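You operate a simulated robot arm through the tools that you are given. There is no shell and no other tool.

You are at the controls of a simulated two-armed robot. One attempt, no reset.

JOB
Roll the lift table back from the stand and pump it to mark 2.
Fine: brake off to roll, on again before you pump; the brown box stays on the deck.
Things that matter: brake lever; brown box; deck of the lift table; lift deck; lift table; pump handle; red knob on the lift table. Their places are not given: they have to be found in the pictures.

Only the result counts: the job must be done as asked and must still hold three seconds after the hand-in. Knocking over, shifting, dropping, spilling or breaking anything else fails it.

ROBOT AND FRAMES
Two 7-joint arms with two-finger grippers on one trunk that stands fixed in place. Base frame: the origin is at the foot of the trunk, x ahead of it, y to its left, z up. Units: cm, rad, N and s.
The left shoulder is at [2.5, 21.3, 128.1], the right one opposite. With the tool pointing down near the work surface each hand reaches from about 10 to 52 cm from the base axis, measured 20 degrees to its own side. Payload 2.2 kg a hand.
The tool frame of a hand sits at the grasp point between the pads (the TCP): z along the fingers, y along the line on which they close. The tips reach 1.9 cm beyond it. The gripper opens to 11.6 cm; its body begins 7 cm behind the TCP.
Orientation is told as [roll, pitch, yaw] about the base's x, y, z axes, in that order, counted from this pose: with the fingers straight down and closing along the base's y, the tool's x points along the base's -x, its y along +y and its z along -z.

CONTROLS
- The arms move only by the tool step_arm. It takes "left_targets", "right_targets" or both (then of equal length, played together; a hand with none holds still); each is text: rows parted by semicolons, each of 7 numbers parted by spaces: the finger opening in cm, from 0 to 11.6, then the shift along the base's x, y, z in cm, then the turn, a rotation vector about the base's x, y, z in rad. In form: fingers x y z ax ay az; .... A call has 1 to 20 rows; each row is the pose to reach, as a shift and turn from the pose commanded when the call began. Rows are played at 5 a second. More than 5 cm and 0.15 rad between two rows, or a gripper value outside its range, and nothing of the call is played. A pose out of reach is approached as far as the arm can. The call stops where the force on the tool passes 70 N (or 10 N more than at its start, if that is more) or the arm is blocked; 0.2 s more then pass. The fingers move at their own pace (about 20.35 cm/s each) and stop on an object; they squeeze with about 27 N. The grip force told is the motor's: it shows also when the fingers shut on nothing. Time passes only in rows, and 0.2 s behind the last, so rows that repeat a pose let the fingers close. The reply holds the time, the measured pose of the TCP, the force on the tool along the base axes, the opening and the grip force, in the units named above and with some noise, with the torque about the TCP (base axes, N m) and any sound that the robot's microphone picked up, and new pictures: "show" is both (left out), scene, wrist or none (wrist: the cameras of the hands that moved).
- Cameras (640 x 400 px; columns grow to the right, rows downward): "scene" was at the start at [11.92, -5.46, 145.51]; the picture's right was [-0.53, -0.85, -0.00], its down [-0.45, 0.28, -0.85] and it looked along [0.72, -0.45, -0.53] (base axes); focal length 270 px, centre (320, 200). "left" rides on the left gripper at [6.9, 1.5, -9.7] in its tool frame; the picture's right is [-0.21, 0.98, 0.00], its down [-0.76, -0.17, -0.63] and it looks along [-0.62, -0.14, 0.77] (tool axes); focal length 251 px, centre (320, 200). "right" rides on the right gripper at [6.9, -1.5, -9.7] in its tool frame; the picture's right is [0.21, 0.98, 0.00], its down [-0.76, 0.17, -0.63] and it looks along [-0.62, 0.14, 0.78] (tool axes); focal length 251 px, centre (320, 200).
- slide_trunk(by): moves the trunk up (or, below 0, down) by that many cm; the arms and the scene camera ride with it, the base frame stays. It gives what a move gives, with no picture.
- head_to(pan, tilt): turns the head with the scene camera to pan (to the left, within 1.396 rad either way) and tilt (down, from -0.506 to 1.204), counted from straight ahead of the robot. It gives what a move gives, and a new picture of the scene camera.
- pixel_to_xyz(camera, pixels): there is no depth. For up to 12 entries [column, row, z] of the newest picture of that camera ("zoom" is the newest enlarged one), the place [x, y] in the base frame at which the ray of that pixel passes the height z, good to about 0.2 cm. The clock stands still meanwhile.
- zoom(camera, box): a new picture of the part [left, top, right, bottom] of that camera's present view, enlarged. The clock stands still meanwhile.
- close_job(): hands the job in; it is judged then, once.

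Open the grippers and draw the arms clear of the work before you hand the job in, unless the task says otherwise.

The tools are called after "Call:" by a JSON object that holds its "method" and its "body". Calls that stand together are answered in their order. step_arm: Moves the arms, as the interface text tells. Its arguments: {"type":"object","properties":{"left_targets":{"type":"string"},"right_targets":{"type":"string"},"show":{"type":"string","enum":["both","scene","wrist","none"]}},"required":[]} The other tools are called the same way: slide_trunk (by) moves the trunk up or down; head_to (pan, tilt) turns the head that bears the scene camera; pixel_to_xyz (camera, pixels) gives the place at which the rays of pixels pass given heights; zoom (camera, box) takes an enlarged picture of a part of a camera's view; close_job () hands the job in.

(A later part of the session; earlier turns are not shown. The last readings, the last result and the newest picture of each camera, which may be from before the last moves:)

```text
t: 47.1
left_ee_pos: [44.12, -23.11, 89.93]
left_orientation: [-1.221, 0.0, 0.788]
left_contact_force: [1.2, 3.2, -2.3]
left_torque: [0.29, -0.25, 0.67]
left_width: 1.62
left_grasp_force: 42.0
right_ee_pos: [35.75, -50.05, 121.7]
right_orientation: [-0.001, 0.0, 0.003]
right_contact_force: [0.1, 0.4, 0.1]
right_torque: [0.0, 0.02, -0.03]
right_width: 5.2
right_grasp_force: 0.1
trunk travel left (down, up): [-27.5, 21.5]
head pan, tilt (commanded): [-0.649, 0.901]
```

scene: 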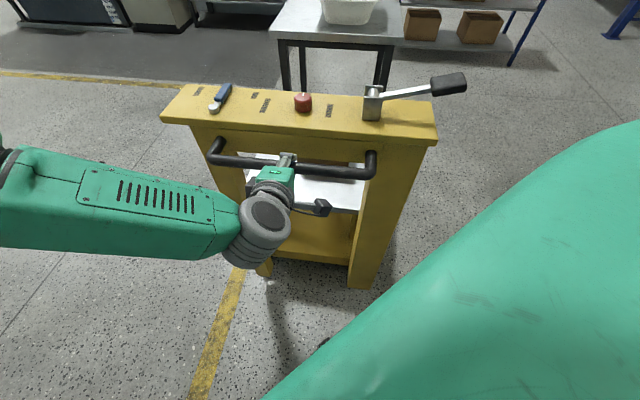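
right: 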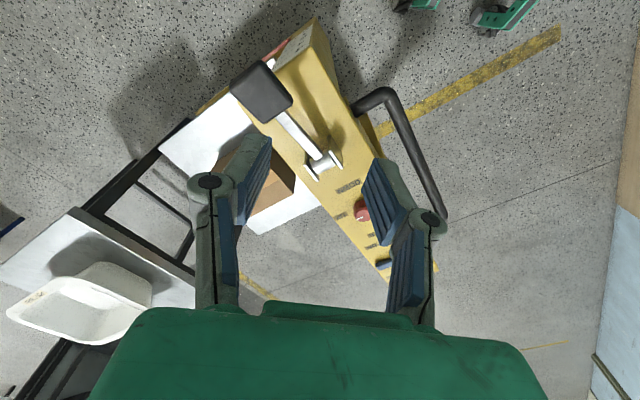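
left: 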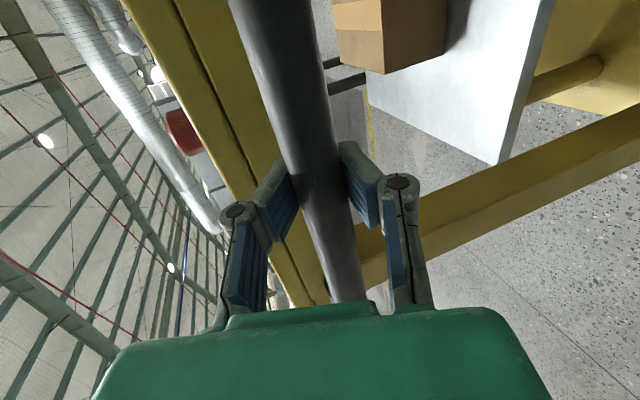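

The table follows smoothly with small forces. I pull about 8 cm more.

Call:
{"method": "step_arm", "body": {"left_targets": "0 -0.2 0.2 0 0 0 0; 0 -0.5 0.5 0 0 0 0; 0 -0.9 0.9 0 0 0 0; 0 -1.4 1.4 0 0 0 0; 0 -2 2 0 0 0 0; 0 -2.6 2.6 0 0 0 0; 0 -3.2 3.2 0 0 0 0; 0 -3.8 3.8 0 0 0 0; 0 -4.4 4.4 0 0 0 0; 0 -5 5 0 0 0 0; 0 -5.4 5.4 0 0 0 0; 0 -5.6 5.6 0 0 0 0; 0 -5.6 5.6 0 0 0 0", "show": "both"}}

```text
t: 48.9
left_ee_pos: [41.47, -20.1, 90.24]
left_orientation: [-1.232, -0.003, 0.802]
left_contact_force: [41.8, -63.3, -41.6]
left_torque: [-0.24, -0.15, -0.4]
left_width: 2.07
left_grasp_force: 44.0
right_ee_pos: [35.83, -50.34, 121.29]
right_orientation: [0.004, 0.003, 0.001]
right_contact_force: [-0.1, 0.7, -0.4]
right_torque: [0.01, -0.03, 0.01]
right_width: 5.18
right_grasp_force: 0.1
trunk travel left (down, up): [-27.5, 21.5]
head pan, tilt (commanded): [-0.649, 0.901]
stopped in row 8 (left hand): the force on the tool passed its limit at 78 N (the readings are from after the stop); the commanded pose is now the measured one
```

scene: 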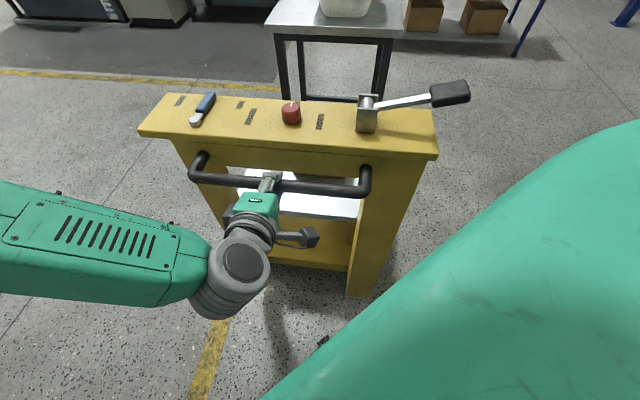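
left: 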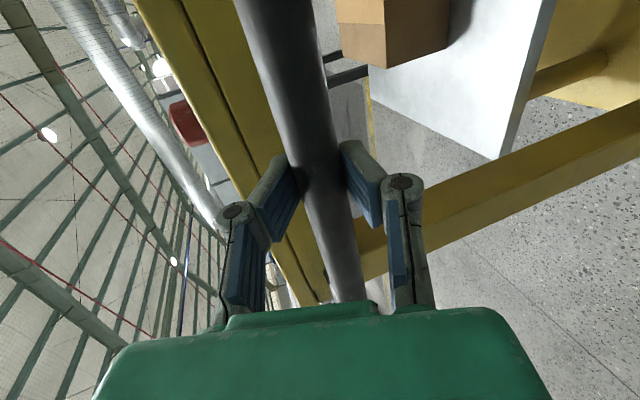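

The pull stopped with 78 N against it after ~4 cm more, about 23 cm in all. I look for what stopped the table.

Call:
{"method": "zoom", "body": {"camera": "scene", "box": [180, 230, 420, 380]}}

Call:
{"method": "step_arm", "body": {"right_targets": "5.2 0 0 0 0 0 0", "left_targets": "0 0.3 -0.3 -0.2 0 0 0", "show": "both"}}

```text
2.67 times, centred on (300, 305) of scene
```

zoom: 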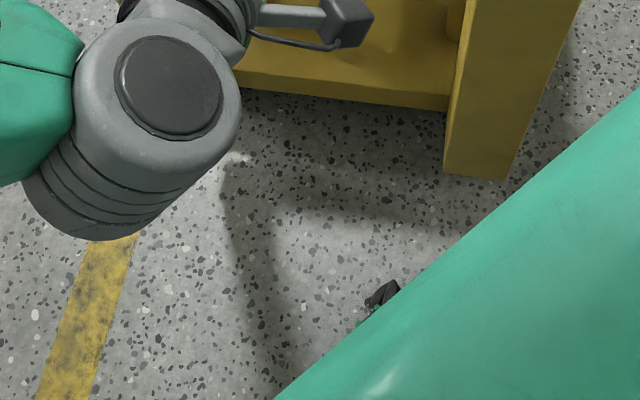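

```text
t: 49.3
left_ee_pos: [40.89, -18.73, 90.66]
left_orientation: [-1.245, 0.002, 0.799]
left_contact_force: [16.2, -33.9, -16.9]
left_torque: [1.1, -0.37, -1.01]
left_width: 2.36
left_grasp_force: 42.5
right_ee_pos: [35.14, -48.43, 122.46]
right_orientation: [-0.015, -0.003, 0.002]
right_contact_force: [0.6, 0.3, 0.2]
right_torque: [0.06, 0.02, 0.03]
right_width: 5.2
right_grasp_force: 0.0
trunk travel left (down, up): [-27.5, 21.5]
head pan, tilt (commanded): [-0.649, 0.901]
```

scene: 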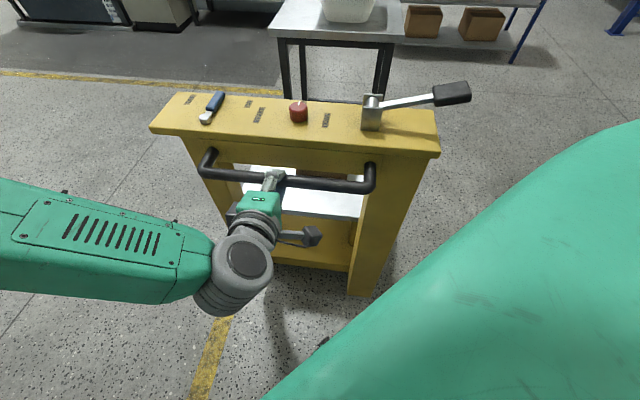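
right: 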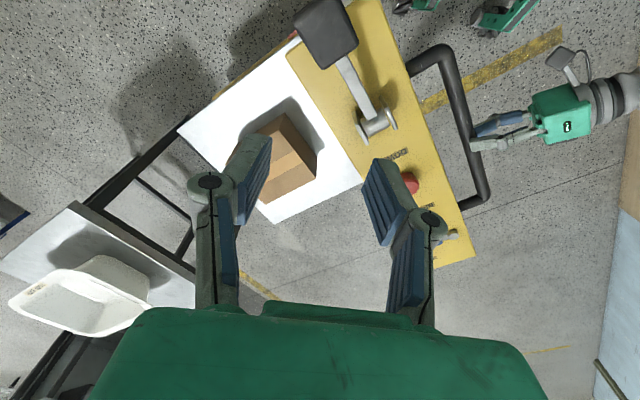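
left: 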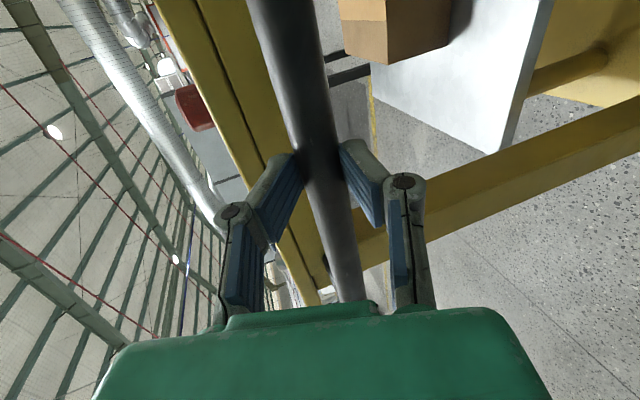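

The right-hand view shows the deck and box now well away from the stand. I measure the table's travel from the panel corners and look at the deck-to-stand gap.

Call:
{"method": "pixel_to_xyz", "body": {"camera": "scene", "pixels": [[150, 130, 95], [176, 94, 95], [440, 154, 95], [434, 113, 95], [287, 182, 90.2], [347, 293, 0], [375, 297, 0], [268, 35, 75], [400, 40, 75]]}}

Call:
{"method": "zoom", "body": {"camera": "right", "box": [60, 0, 500, 275]}}

Call:
{"method": "zoom", "body": {"camera": "scene", "box": [130, 0, 450, 200]}}

```text
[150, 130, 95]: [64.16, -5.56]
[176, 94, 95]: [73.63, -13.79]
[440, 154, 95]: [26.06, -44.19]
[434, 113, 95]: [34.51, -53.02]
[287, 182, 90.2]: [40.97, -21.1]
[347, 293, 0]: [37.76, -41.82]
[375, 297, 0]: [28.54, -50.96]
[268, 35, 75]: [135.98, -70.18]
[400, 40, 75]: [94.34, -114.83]
```

```text
1.45 times, centred on (280, 138) of right
```

zoom: 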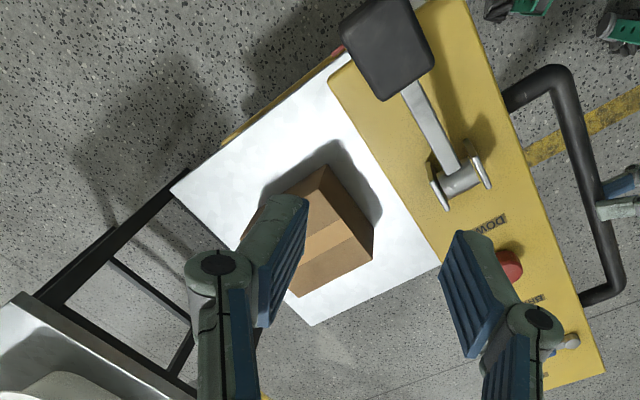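

```text
2.00 times, centred on (290, 100) of scene
```

zoom: 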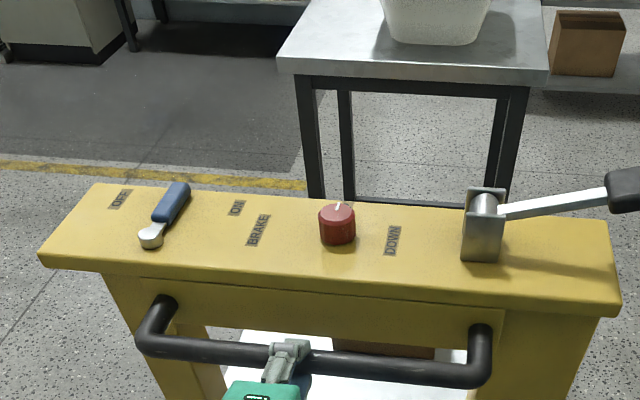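

The table has moved ~22 cm straight back. I check whether the robot's base feet, seen at (405,7) and (487,20) in the right view, could be what it met.

Call:
{"method": "pixel_to_xyz", "body": {"camera": "right", "pixels": [[397, 8, 3], [440, 5, 3], [475, 15, 3], [515, 10, 3], [490, 30, 3], [178, 130, 50], [280, 224, 50], [238, 82, 50], [85, 205, 75], [45, 280, 75]]}}

Call:
{"method": "zoom", "body": {"camera": "right", "box": [320, 0, 640, 200]}}

```text
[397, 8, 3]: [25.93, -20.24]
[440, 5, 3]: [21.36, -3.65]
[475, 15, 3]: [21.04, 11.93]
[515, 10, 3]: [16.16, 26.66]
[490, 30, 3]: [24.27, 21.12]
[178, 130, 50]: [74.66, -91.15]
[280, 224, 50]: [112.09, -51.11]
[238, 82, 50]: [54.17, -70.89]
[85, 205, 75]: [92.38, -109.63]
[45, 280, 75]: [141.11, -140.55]
```

```text
2.00 times, centred on (480, 100) of right
```

zoom: 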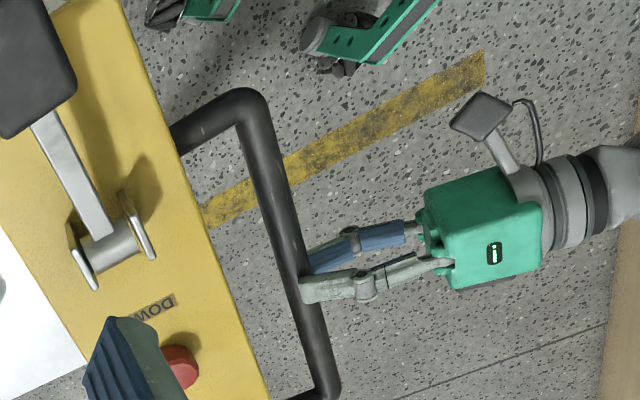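

The robot base is ~24 cm from the table's feet, so the table simply reached its end of travel; the deck is ~30 cm clear of the stand. I relax the left hand, open it, and back it away along its tool axis.

Call:
{"method": "step_arm", "body": {"left_targets": "0 0.5 -0.6 -0.3 0 0 0; 0 0.8 -0.9 -0.4 0 0 0; 2.5 0.8 -0.9 -0.4 0 0 0; 5.5 0.8 -0.9 -0.4 0 0 0; 5.5 0.8 -0.9 -0.4 0 0 0; 5.5 -0.7 0.6 0.4 0 0 0; 5.5 -2.7 2.6 1.4 0 0 0; 5.5 -5 5 2.6 0 0 0", "show": "both"}}

```text
t: 51.1
left_ee_pos: [35.95, -13.55, 93.2]
left_orientation: [-1.244, 0.002, 0.801]
left_contact_force: [-0.2, 0.5, 0.1]
left_torque: [0.0, 0.0, 0.0]
left_width: 5.53
left_grasp_force: 0.0
right_ee_pos: [35.2, -48.61, 122.38]
right_orientation: [-0.013, -0.005, 0.002]
right_contact_force: [0.5, 0.7, -0.6]
right_torque: [-0.06, 0.01, -0.01]
right_width: 5.17
right_grasp_force: 0.0
trunk travel left (down, up): [-27.5, 21.5]
head pan, tilt (commanded): [-0.649, 0.901]
```

scene: 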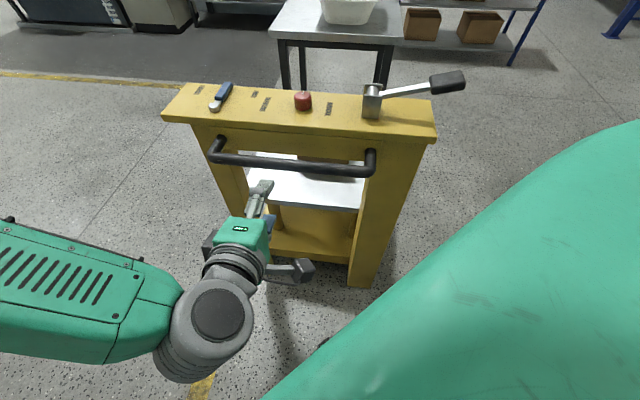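
left: 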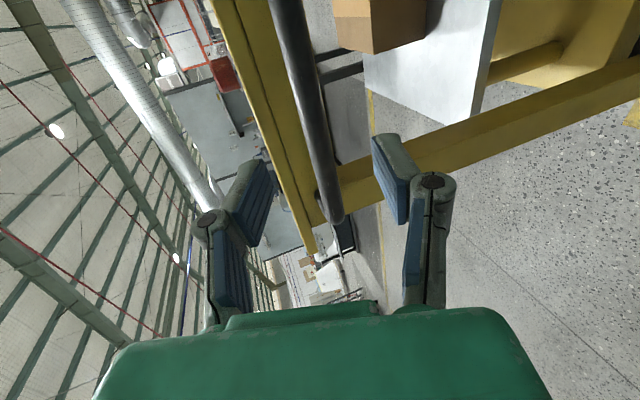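

The table seems to have rolled forward a little on release (corner now near (162,117)). I measure it and check it isn't still moving.

Call:
{"method": "pixel_to_xyz", "body": {"camera": "scene", "pixels": [[162, 117, 95], [185, 84, 95], [437, 138, 95], [215, 105, 96.2], [292, 166, 90.2]]}}

Call:
{"method": "step_arm", "body": {"left_targets": "5.5 0 0 0 0 0 0; 5.5 0 0 0 0 0 0; 5.5 0 0 0 0 0 0", "show": "scene"}}

Call:
{"method": "pixel_to_xyz", "body": {"camera": "scene", "pixels": [[162, 117, 95], [185, 84, 95], [437, 138, 95], [215, 105, 96.2], [292, 166, 90.2]]}}

```text
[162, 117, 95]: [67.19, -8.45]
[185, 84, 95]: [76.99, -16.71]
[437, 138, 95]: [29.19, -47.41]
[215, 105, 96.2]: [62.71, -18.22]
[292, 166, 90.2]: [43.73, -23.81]
```

```text
t: 51.9
left_ee_pos: [35.89, -13.96, 93.33]
left_orientation: [-1.245, 0.002, 0.799]
left_contact_force: [-0.2, 0.5, -0.5]
left_torque: [-0.02, -0.01, 0.03]
left_width: 5.48
left_grasp_force: 0.1
right_ee_pos: [35.29, -48.8, 122.22]
right_orientation: [-0.011, -0.004, 0.001]
right_contact_force: [-0.4, -0.8, 0.8]
right_torque: [0.0, -0.01, -0.02]
right_width: 5.2
right_grasp_force: 0.1
trunk travel left (down, up): [-27.5, 21.5]
head pan, tilt (commanded): [-0.649, 0.901]
```

scene: 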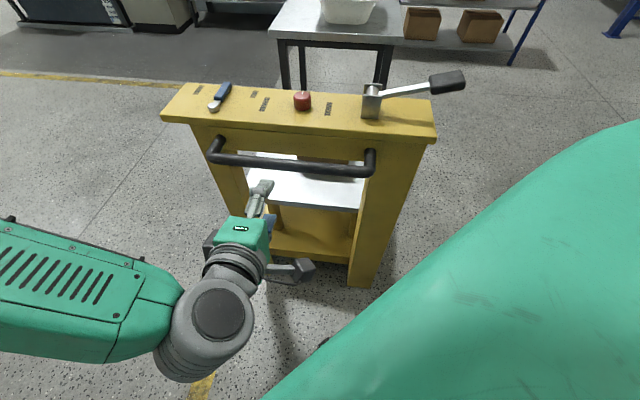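

```text
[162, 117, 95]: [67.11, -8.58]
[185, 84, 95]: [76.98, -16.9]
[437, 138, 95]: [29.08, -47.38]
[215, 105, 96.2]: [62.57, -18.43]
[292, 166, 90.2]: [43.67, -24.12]
```

The table settled about 18 cm back from its start, the place where it stood after the previous pull; beyond that it apparently leaned or strained. I check the feet and box closely.

Call:
{"method": "zoom", "body": {"camera": "scene", "box": [200, 170, 420, 308]}}

Call:
{"method": "step_arm", "body": {"right_targets": "5.2 0 0 0 0 0 0", "show": "wrist"}}

Call:
{"method": "zoom", "body": {"camera": "right", "box": [60, 0, 500, 275]}}

```text
2.90 times, centred on (310, 239) of scene
```

zoom: 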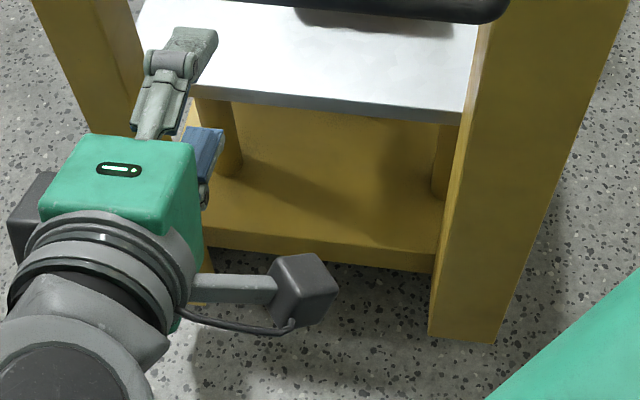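

```text
t: 52.3
left_ee_pos: [35.98, -14.11, 93.2]
left_orientation: [-1.244, 0.0, 0.8]
left_contact_force: [-0.2, -0.9, -0.1]
left_torque: [-0.02, 0.01, -0.01]
left_width: 5.53
left_grasp_force: 0.0
right_ee_pos: [35.26, -49.02, 122.22]
right_orientation: [-0.009, -0.004, 0.003]
right_contact_force: [-0.6, -0.1, 0.4]
right_torque: [-0.03, -0.04, 0.0]
right_width: 5.23
right_grasp_force: 0.1
trunk travel left (down, up): [-27.5, 21.5]
head pan, tilt (commanded): [-0.649, 0.901]
```

right: 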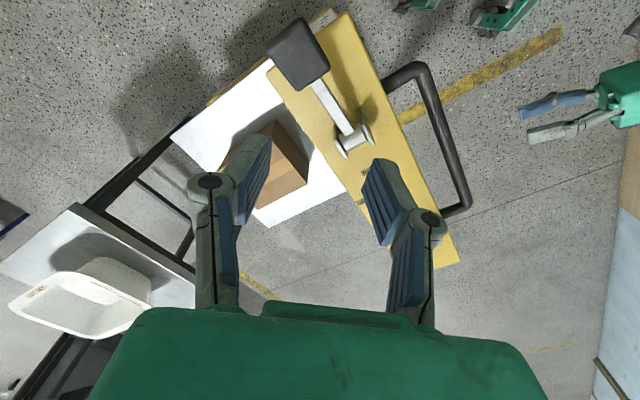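

```text
1.45 times, centred on (280, 138) of right
```

zoom: 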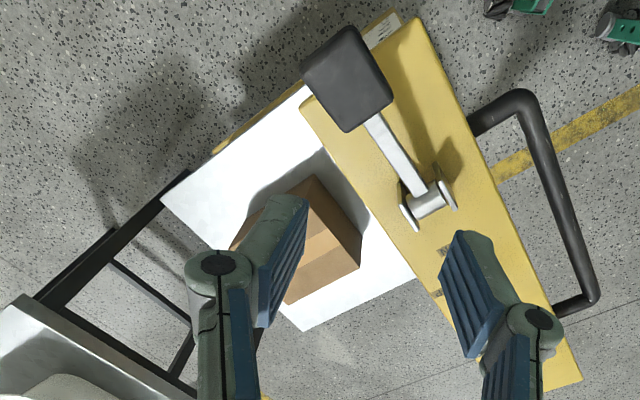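

The table rolls very freely and coasted 4 cm forward when released. I re-grasp the bar with the left hand to bring it back a few cm gently and release at rest.

Call:
{"method": "step_arm", "body": {"left_targets": "5.5 2 -2.4 -0.8 0 0 0; 5.5 4 -4.8 -1.6 0 0 0; 5.5 6 -7.1 -2.4 0 0 0; 5.5 7.9 -9.2 -3.1 0 0 0; 3 7.9 -9.2 -3.1 0 0 0; 0 7.9 -9.2 -3.1 0 0 0; 0 7.9 -9.2 -3.1 0 0 0; 0 7.9 -9.2 -3.1 0 0 0", "show": "both"}}

```text
t: 54.1
left_ee_pos: [43.4, -23.43, 89.85]
left_orientation: [-1.242, 0.003, 0.793]
left_contact_force: [-15.3, -7.5, 0.2]
left_torque: [-0.09, 0.15, -0.92]
left_width: 1.78
left_grasp_force: 42.8
right_ee_pos: [34.99, -48.93, 122.2]
right_orientation: [-0.008, -0.005, 0.001]
right_contact_force: [-0.6, 0.8, 0.0]
right_torque: [-0.03, -0.02, 0.0]
right_width: 5.18
right_grasp_force: 0.0
trunk travel left (down, up): [-27.5, 21.5]
head pan, tilt (commanded): [-0.649, 0.901]
```

scene: 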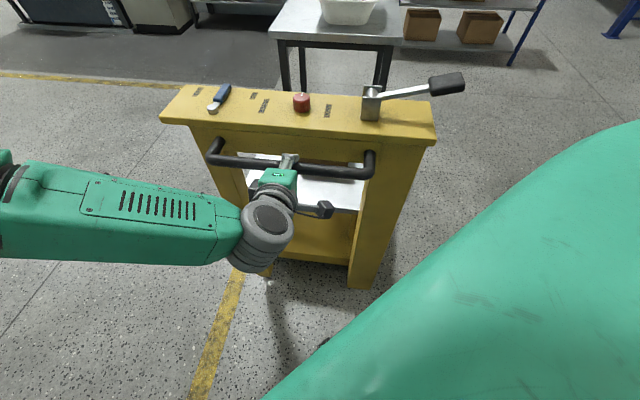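
left: 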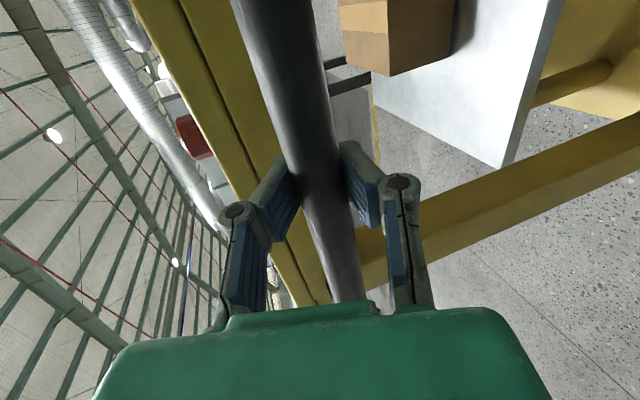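

It holds the bar again. I pull slowly about 3 cm and then hold still for a second.

Call:
{"method": "step_arm", "body": {"left_targets": "0 -0.3 0.1 0 0 0 0; 0 -0.6 0.4 0 0 0 0; 0 -0.9 0.7 0 0 0 0; 0 -1.2 1 0 0 0 0; 0 -1.5 1.3 0 0 0 0; 0 -1.8 1.6 0 0 0 0; 0 -2 1.8 0 0 0 0; 0 -2.1 1.9 0 0 0 0; 0 -2.1 1.9 0 0 0 0; 0 -2.1 1.9 0 0 0 0; 0 -2.1 1.9 0 0 0 0", "show": "both"}}

```text
t: 56.5
left_ee_pos: [41.68, -21.62, 89.93]
left_orientation: [-1.244, 0.0, 0.8]
left_contact_force: [-17.0, -9.5, 1.9]
left_torque: [0.16, -0.08, -0.13]
left_width: 1.74
left_grasp_force: 42.9
right_ee_pos: [34.97, -48.99, 122.31]
right_orientation: [-0.008, -0.006, 0.001]
right_contact_force: [-0.3, 0.3, -0.1]
right_torque: [0.0, 0.01, 0.03]
right_width: 5.19
right_grasp_force: 0.1
trunk travel left (down, up): [-27.5, 21.5]
head pan, tilt (commanded): [-0.649, 0.901]
```

scene: 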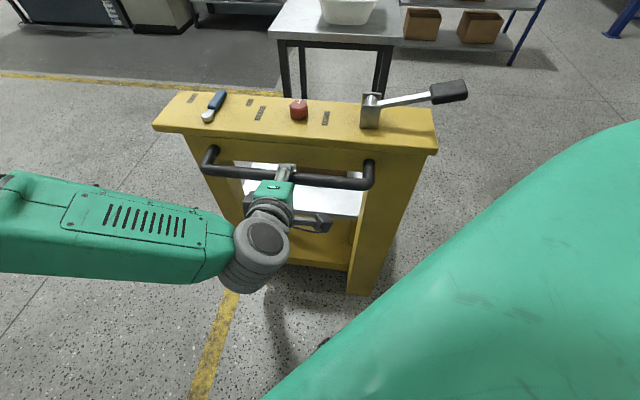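
left: 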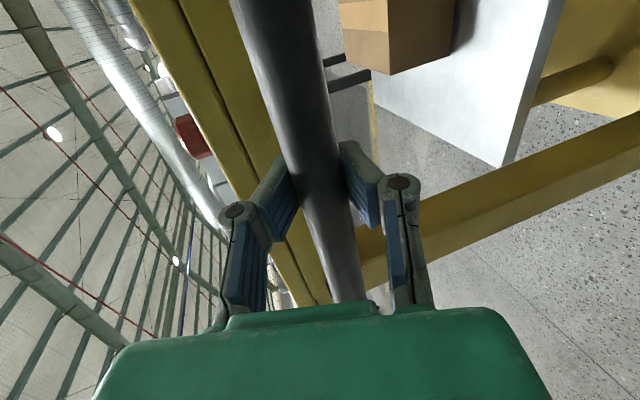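

The table is now ~21 cm back with no resistance along the roll direction. I relieve the side tension, open the fingers without pushing, and back away.

Call:
{"method": "step_arm", "body": {"left_targets": "0 -0.3 -0.3 0 0 0 0; 0 -0.3 -0.3 0 0 0 0; 3 -0.3 -0.3 0 0 0 0; 5.5 -0.3 -0.3 0 0 0 0; 5.5 -0.3 -0.3 0 0 0 0; 5.5 -1.3 0.7 0.4 0 0 0; 5.5 -3.3 2.7 1.4 0 0 0; 5.5 -5.5 5 2.6 0 0 0; 5.5 -7.5 8 4 0 0 0", "show": "both"}}

Call:
{"method": "pixel_to_xyz", "body": {"camera": "scene", "pixels": [[153, 126, 95], [178, 91, 95], [437, 150, 95]]}}

```text
t: 58.5
left_ee_pos: [34.31, -13.17, 94.14]
left_orientation: [-1.245, 0.0, 0.799]
left_contact_force: [0.1, 0.0, 0.4]
left_torque: [0.01, 0.02, 0.01]
left_width: 5.52
left_grasp_force: 0.0
right_ee_pos: [35.19, -48.79, 122.35]
right_orientation: [-0.012, -0.004, 0.001]
right_contact_force: [-0.4, -0.9, 0.3]
right_torque: [-0.03, -0.01, 0.02]
right_width: 5.18
right_grasp_force: 0.0
trunk travel left (down, up): [-27.5, 21.5]
head pan, tilt (commanded): [-0.649, 0.901]
```

scene: 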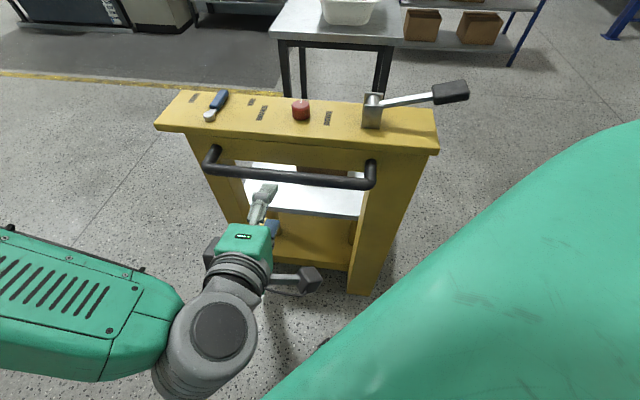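
left: 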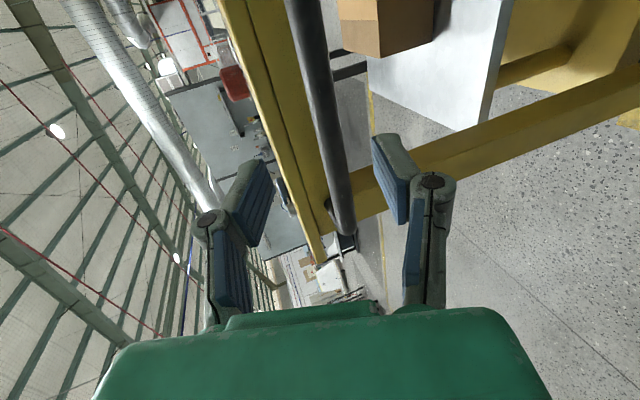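

```text
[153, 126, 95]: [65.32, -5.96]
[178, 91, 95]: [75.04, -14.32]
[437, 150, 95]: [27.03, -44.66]
```

The table stayed put this time, ~21 cm back. I move the left hand home, clear of the work, before the right hand crosses over to the brake lever.

Call:
{"method": "step_arm", "body": {"left_targets": "5.5 0.4 3.4 1.7 0.1074 0.0436 -0.0629; 5.5 0.85 6.8 3.4 0.2149 0.0872 -0.1258; 5.5 1.3 10.1 5.2 0.3223 0.1308 -0.1887; 5.5 1.7 13.5 6.9 0.4297 0.1744 -0.2516; 5.5 2.1 16.9 8.6 0.5371 0.218 -0.3145; 5.5 2.6 20.3 10.3 0.6446 0.2617 -0.3773; 5.5 3 23.7 12 0.752 0.3053 -0.4402; 5.5 3.4 27.1 13.7 0.8594 0.3489 -0.5031; 5.5 3.8 30.4 15.5 0.9668 0.3925 -0.566; 5.5 4.3 33.8 17.2 1.0743 0.4361 -0.6289; 5.5 4.7 37.2 18.9 1.1817 0.4797 -0.6918", "show": "scene"}}

Call:
{"method": "zoom", "body": {"camera": "scene", "box": [140, 70, 320, 182]}}

Call:
{"method": "pixel_to_xyz", "body": {"camera": "scene", "pixels": [[209, 114, 96.2], [225, 92, 96.2], [155, 124, 95], [179, 90, 95], [437, 149, 95], [292, 181, 90.2]]}}

```text
t: 60.9
left_ee_pos: [39.02, 23.67, 113.13]
left_orientation: [0.005, -0.013, -0.012]
left_contact_force: [-0.5, 0.0, -0.2]
left_torque: [0.0, 0.0, -0.01]
left_width: 5.48
left_grasp_force: 0.0
right_ee_pos: [35.23, -49.26, 122.08]
right_orientation: [-0.008, -0.001, 0.002]
right_contact_force: [-0.7, 0.0, -0.5]
right_torque: [0.01, 0.02, -0.01]
right_width: 5.21
right_grasp_force: 0.1
trunk travel left (down, up): [-27.5, 21.5]
head pan, tilt (commanded): [-0.649, 0.901]
```

scene: 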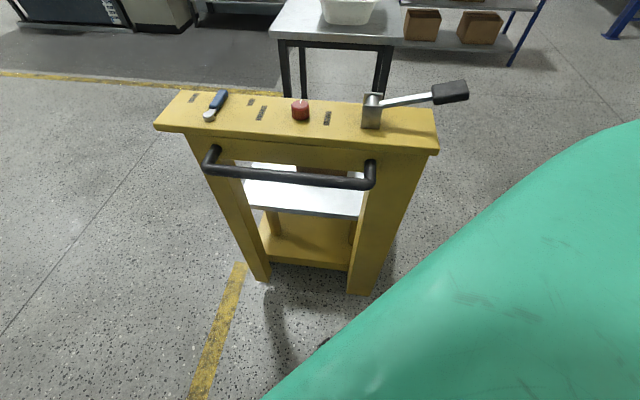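

```text
3.56 times, centred on (230, 126) of scene
```

zoom: 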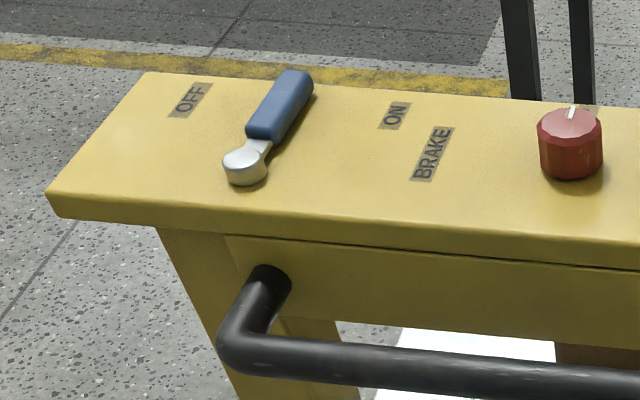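

```text
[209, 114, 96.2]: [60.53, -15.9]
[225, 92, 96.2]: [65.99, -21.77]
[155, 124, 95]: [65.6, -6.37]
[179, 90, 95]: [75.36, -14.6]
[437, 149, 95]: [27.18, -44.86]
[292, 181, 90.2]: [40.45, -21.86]
```

The lever pivot is at (60.5,-15.6) with its tip at (66,-21.7). I bring the right hand, fingers closed and tilted 0.5 rad, to hover on the left side of the handle's tip.

Call:
{"method": "step_arm", "body": {"right_targets": "4 3.1 3.1 -0.5 0 -0.05 0; 2 6.1 6.2 -1 0 -0.1 0; 0 9.2 9.3 -2 0 -0.15 0; 0 12.2 12.4 -3 0 -0.2 0; 0 15.3 15.5 -4.5 0 -0.25 0; 0 18.4 18.6 -6 0 -0.3 0; 0 21.4 21.7 -8 0 -0.35 0; 0 24.5 24.8 -10 0 -0.4 0; 0 27.5 27.9 -12 0 -0.45 0; 0 30.6 31 -14 0 -0.5 0", "show": "both"}}

Call:
{"method": "zoom", "body": {"camera": "scene", "box": [140, 50, 320, 162]}}

```text
t: 63.1
left_ee_pos: [39.1, 24.19, 112.91]
left_orientation: [-0.002, -0.01, -0.01]
left_contact_force: [0.9, 0.2, -0.2]
left_torque: [-0.05, 0.04, -0.02]
left_width: 5.48
left_grasp_force: 0.1
right_ee_pos: [65.9, -17.41, 108.12]
right_orientation: [-0.014, -0.503, 0.004]
right_contact_force: [0.5, 0.7, 0.5]
right_torque: [-0.01, 0.0, -0.02]
right_width: 0.01
right_grasp_force: 26.5
trunk travel left (down, up): [-27.5, 21.5]
head pan, tilt (commanded): [-0.649, 0.901]
```

scene: 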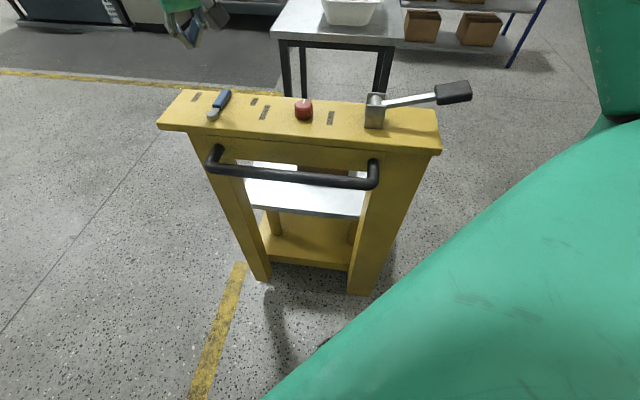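
right: 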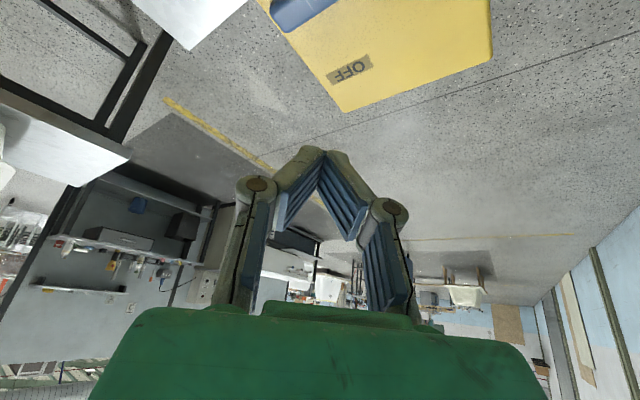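

```text
3.56 times, centred on (230, 106) of scene
```

zoom: 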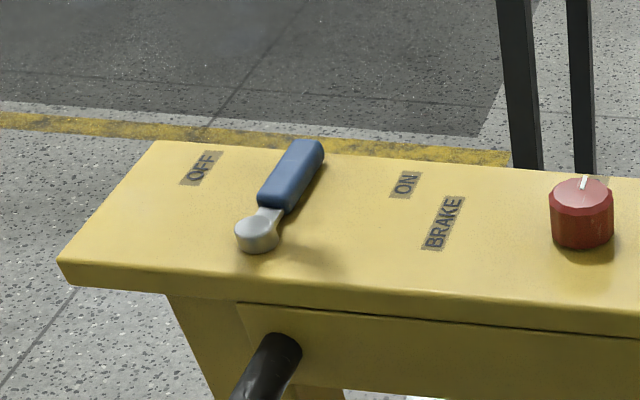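

The hand hovers left of the handle's tip near the OFF label. I lower it to just above the panel surface.

Call:
{"method": "step_arm", "body": {"right_targets": "0 0 -0.3 -4 0 0 0; 0 0 -0.5 -7.5 0 0 0; 0 0 -0.5 -9.3 0 0 0; 0 0 -0.5 -10.2 0 0 0; 0 0 -0.5 -10.6 0 0 0", "show": "both"}}

Call:
{"method": "zoom", "body": {"camera": "scene", "box": [140, 50, 320, 162]}}

Call:
{"method": "zoom", "body": {"camera": "right", "box": [200, 60, 480, 235]}}

```text
t: 64.3
left_ee_pos: [38.48, 23.96, 113.25]
left_orientation: [-0.002, -0.017, -0.011]
left_contact_force: [-0.8, -0.6, 0.5]
left_torque: [0.0, 0.0, -0.01]
left_width: 5.53
left_grasp_force: 0.0
right_ee_pos: [65.65, -18.15, 98.6]
right_orientation: [-0.012, -0.523, 0.003]
right_contact_force: [-4.5, -3.6, 44.2]
right_torque: [-0.41, 0.11, -0.04]
right_width: 0.02
right_grasp_force: 26.8
trunk travel left (down, up): [-27.5, 21.5]
head pan, tilt (commanded): [-0.649, 0.901]
```

scene: 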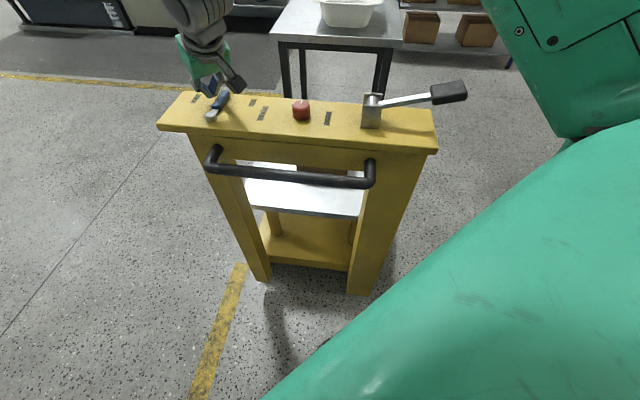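
right: 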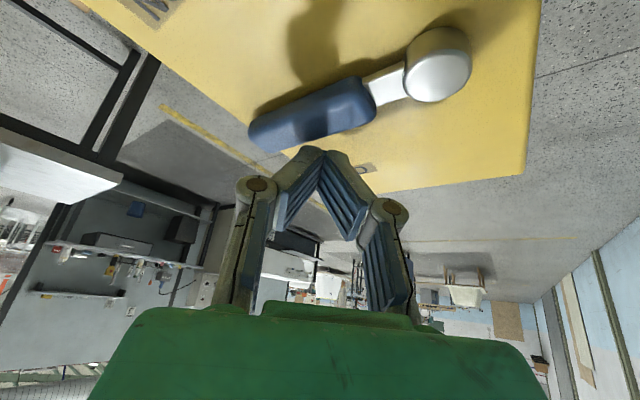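

```text
3.56 times, centred on (230, 106) of scene
```

zoom: 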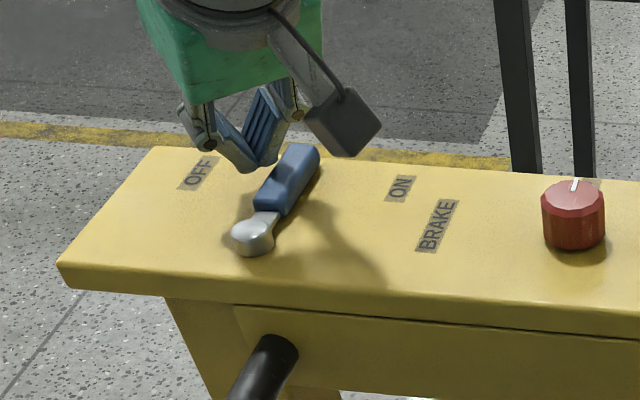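

```text
2.29 times, centred on (340, 148) of right
```

zoom: 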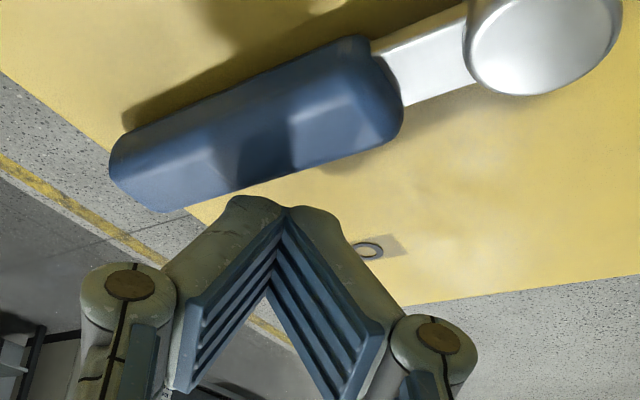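

There is 44 N of upward force with the TCP at 98.6, so the tip is resting on something. I check where the tip is in the scene view before moving.

Call:
{"method": "pixel_to_xyz", "body": {"camera": "scene", "pixels": [[209, 97.5, 95], [209, 97.5, 96], [209, 97.5, 97], [212, 114, 96.2], [225, 91, 96.2], [157, 124, 95], [437, 149, 95]]}}

Call:
{"method": "pixel_to_xyz", "body": {"camera": "right", "pixels": [[440, 65, 96.2], [266, 135, 96.2], [360, 105, 96.2], [523, 175, 95], [362, 170, 95]]}}

```text
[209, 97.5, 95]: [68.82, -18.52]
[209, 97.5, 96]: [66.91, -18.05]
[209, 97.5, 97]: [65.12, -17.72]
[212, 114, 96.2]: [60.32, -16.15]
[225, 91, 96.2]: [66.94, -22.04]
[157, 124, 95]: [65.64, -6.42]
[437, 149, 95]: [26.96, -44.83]
```

```text
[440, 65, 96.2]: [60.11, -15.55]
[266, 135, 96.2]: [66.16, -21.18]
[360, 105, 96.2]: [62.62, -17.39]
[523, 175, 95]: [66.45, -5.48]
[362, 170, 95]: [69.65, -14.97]
```

The tip bottom is at z≈96, i.e. it likely rests on the handle's left edge. I lift, shift 1.6 cm further to the left (+u), and lower again.

Call:
{"method": "step_arm", "body": {"right_targets": "0 0 0 1.5 0 0 0; 0 0.6 0.6 1.5 0 0.01 0; 0 1.2 1.2 1.2 0 0.02 0; 0 1.2 1.2 0.2 0 0.02 0; 0 1.2 1.2 -0.4 0 0.02 0; 0 1.2 1.2 -0.8 0 0.02 0", "show": "both"}}

Call:
{"method": "zoom", "body": {"camera": "scene", "box": [140, 50, 320, 162]}}

Call:
{"method": "zoom", "body": {"camera": "right", "box": [200, 60, 480, 235]}}

```text
t: 65.7
left_ee_pos: [38.78, 23.92, 113.17]
left_orientation: [-0.001, -0.014, -0.009]
left_contact_force: [-0.3, -0.1, -0.6]
left_torque: [-0.03, 0.03, -0.02]
left_width: 5.49
left_grasp_force: 0.1
right_ee_pos: [67.14, -17.21, 97.14]
right_orientation: [-0.013, -0.489, 0.001]
right_contact_force: [0.8, -0.9, 13.3]
right_torque: [-0.01, 0.0, 0.03]
right_width: 0.61
right_grasp_force: 28.1
trunk travel left (down, up): [-27.5, 21.5]
head pan, tilt (commanded): [-0.649, 0.901]
```

scene: 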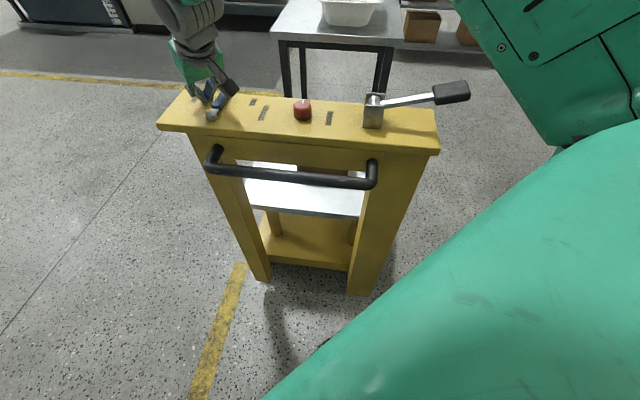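
right: 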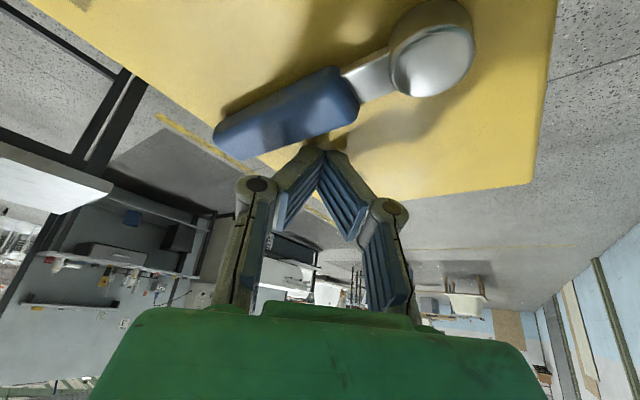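

```text
3.56 times, centred on (230, 106) of scene
```

zoom: 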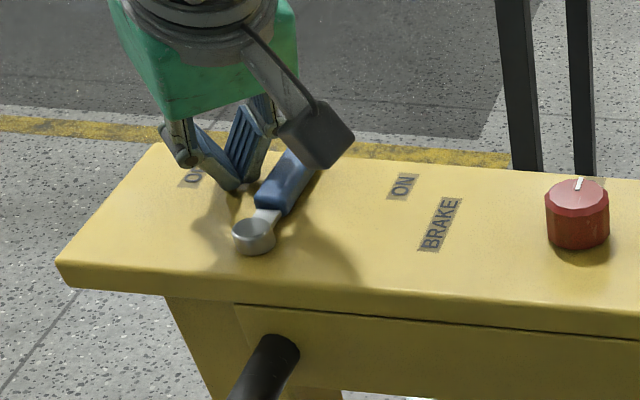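

```text
2.29 times, centred on (340, 148) of right
```

zoom: 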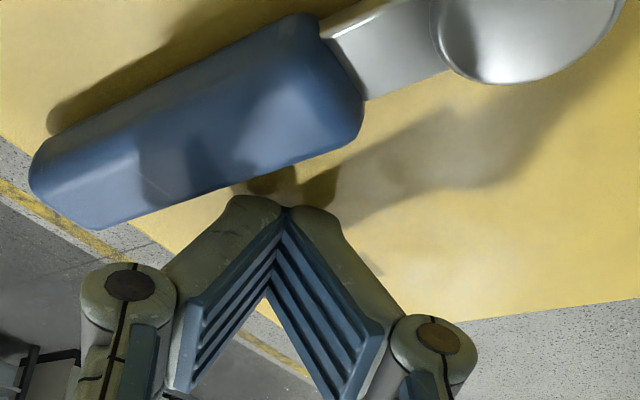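

The tip now touches the panel left of the handle (13 N at z 97.1). I raise it 0.3 cm and push the handle toward the right along its arc.

Call:
{"method": "step_arm", "body": {"right_targets": "0 0 0 0.3 0 0 0; 0 -1 -1 0.3 0 0 0; 0 -2.05 -2.05 0.3 0 0 0; 0 -2.85 -2.93 0.3 0 0 0; 0 -3.66 -3.81 0.3 0 0 0; 0 -4.7 -4.4 0.3 0 0 0; 0 -5.78 -4.91 0.3 0 0 0", "show": "both"}}

Call:
{"method": "zoom", "body": {"camera": "scene", "box": [140, 50, 320, 162]}}

```text
t: 67.3
left_ee_pos: [38.86, 24.11, 113.1]
left_orientation: [0.0, -0.014, -0.01]
left_contact_force: [0.2, 0.8, -0.3]
left_torque: [0.03, 0.02, -0.02]
left_width: 5.5
left_grasp_force: 0.1
right_ee_pos: [61.22, -21.88, 97.23]
right_orientation: [-0.009, -0.482, 0.004]
right_contact_force: [4.9, 2.4, 9.1]
right_torque: [0.15, -0.05, -0.03]
right_width: 0.0
right_grasp_force: 28.7
trunk travel left (down, up): [-27.5, 21.5]
head pan, tilt (commanded): [-0.649, 0.901]
```

scene: 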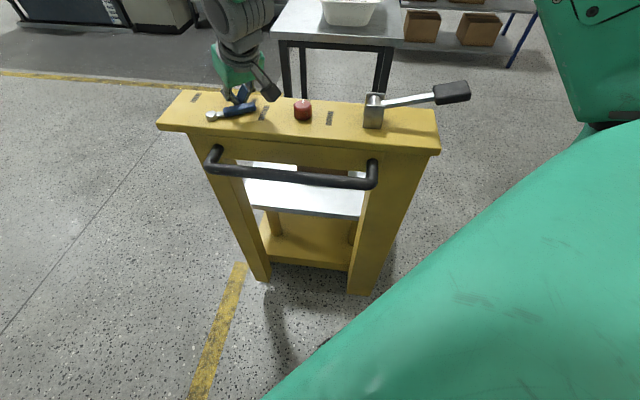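
right: 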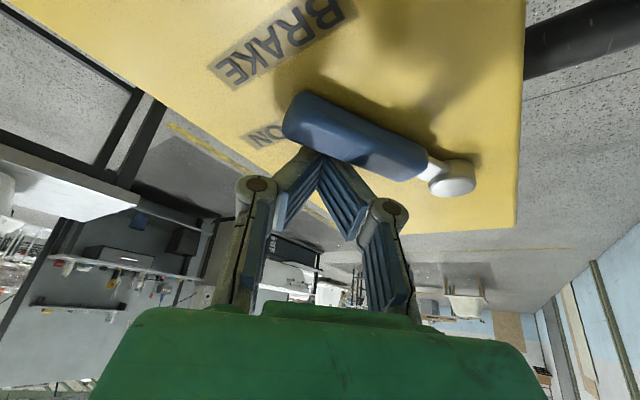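

```text
3.56 times, centred on (230, 106) of scene
```

zoom: 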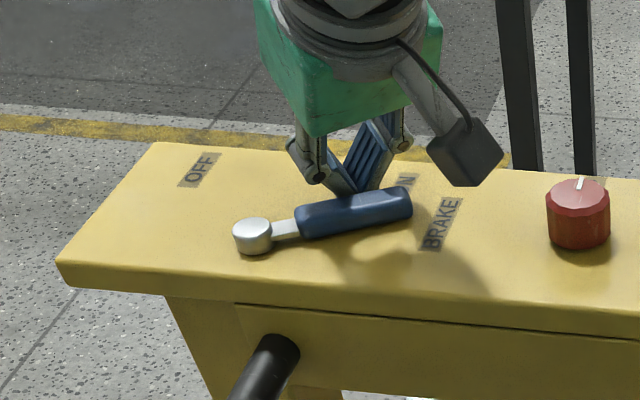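

The lever has swung most of the way back toward ON. I push the rest gently toward the operator's side.

Call:
{"method": "step_arm", "body": {"right_targets": "0 -0.7 0.1 0 0 0 0; 0 -1.4 0.25 0 0 0 0; 0 -2.1 0.45 0 0 0 0; 0 -2.8 0.65 0 0 0 0", "show": "both"}}

Call:
{"method": "zoom", "body": {"camera": "scene", "box": [140, 50, 320, 162]}}

```text
t: 68.3
left_ee_pos: [38.84, 23.84, 113.06]
left_orientation: [-0.001, -0.012, -0.009]
left_contact_force: [-0.7, -0.8, 0.6]
left_torque: [0.0, 0.0, 0.0]
left_width: 5.5
left_grasp_force: 0.2
right_ee_pos: [58.56, -21.41, 97.05]
right_orientation: [-0.011, -0.486, 0.003]
right_contact_force: [6.8, -4.4, 12.3]
right_torque: [0.13, -0.01, -0.04]
right_width: 0.01
right_grasp_force: 28.2
trunk travel left (down, up): [-27.5, 21.5]
head pan, tilt (commanded): [-0.649, 0.901]
```

scene: 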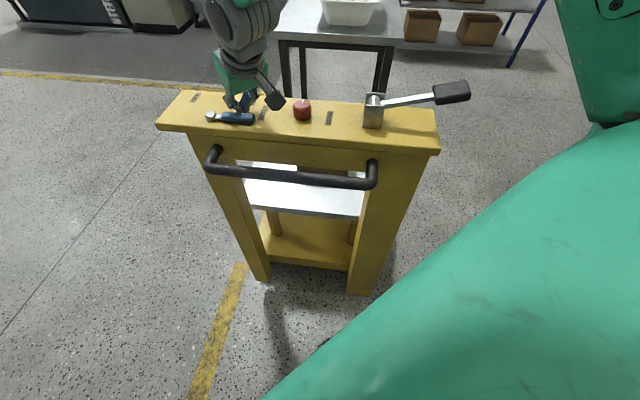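
right: 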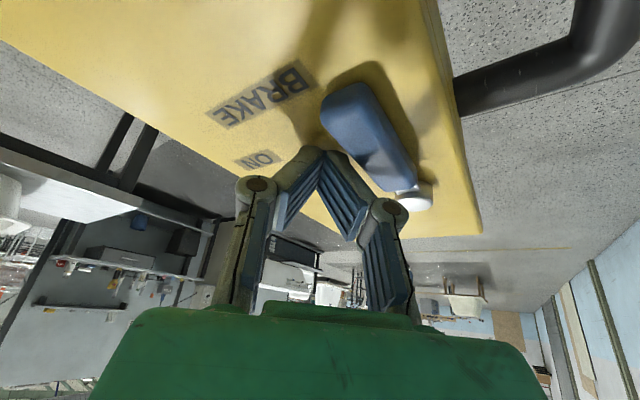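

```text
3.56 times, centred on (230, 106) of scene
```

zoom: 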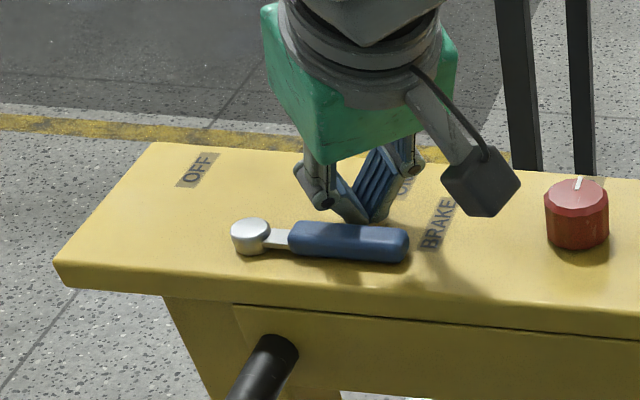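

The lever is nearly parallel to the panel edge again (≈8 N). I push a little more to bring it fully to its ON stop.

Call:
{"method": "step_arm", "body": {"right_targets": "0 -0.35 0.3 0.1 0 0 0; 0 -0.7 0.6 0.1 0 0 0; 0 -1 0.85 0.1 0 0 0", "show": "both"}}

Call:
{"method": "zoom", "body": {"camera": "scene", "box": [140, 50, 320, 162]}}

```text
t: 69.1
left_ee_pos: [39.4, 23.28, 113.12]
left_orientation: [0.005, -0.008, -0.008]
left_contact_force: [0.2, 1.3, 0.5]
left_torque: [-0.02, 0.01, 0.02]
left_width: 5.48
left_grasp_force: 0.1
right_ee_pos: [58.29, -21.5, 97.24]
right_orientation: [-0.006, -0.495, -0.008]
right_contact_force: [48.1, -31.4, 6.2]
right_torque: [-0.21, -0.37, -0.52]
right_width: 0.01
right_grasp_force: 28.5
trunk travel left (down, up): [-27.5, 21.5]
head pan, tilt (commanded): [-0.649, 0.901]
```

scene: 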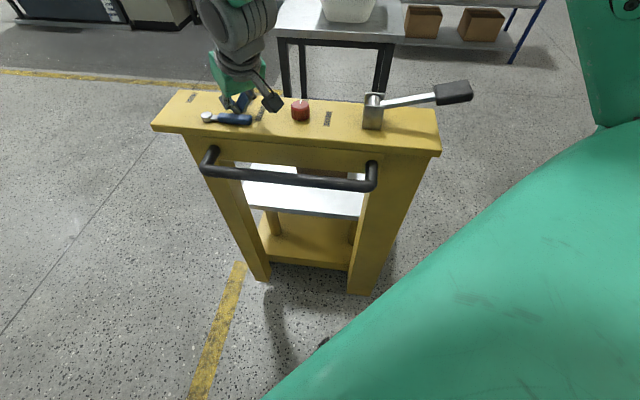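
right: 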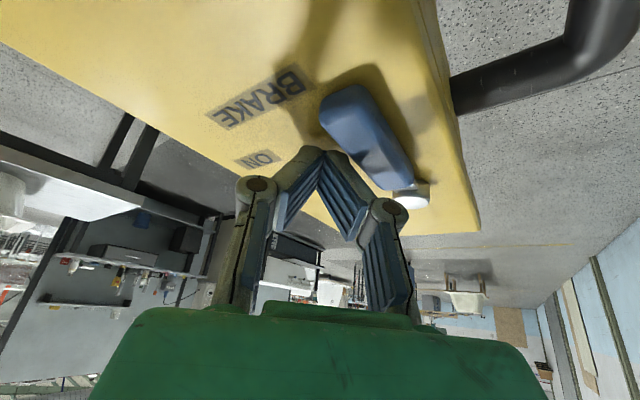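

```text
3.56 times, centred on (230, 106) of scene
```

zoom: 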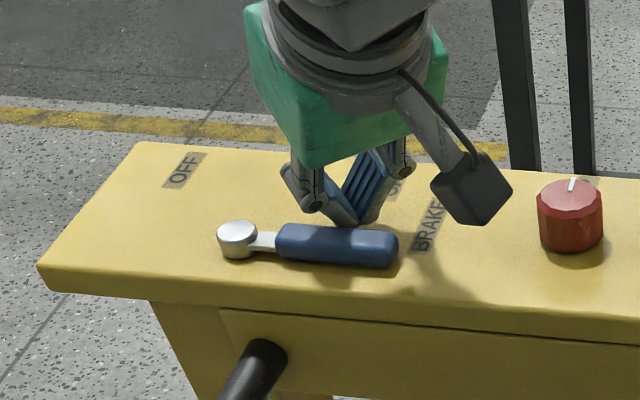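

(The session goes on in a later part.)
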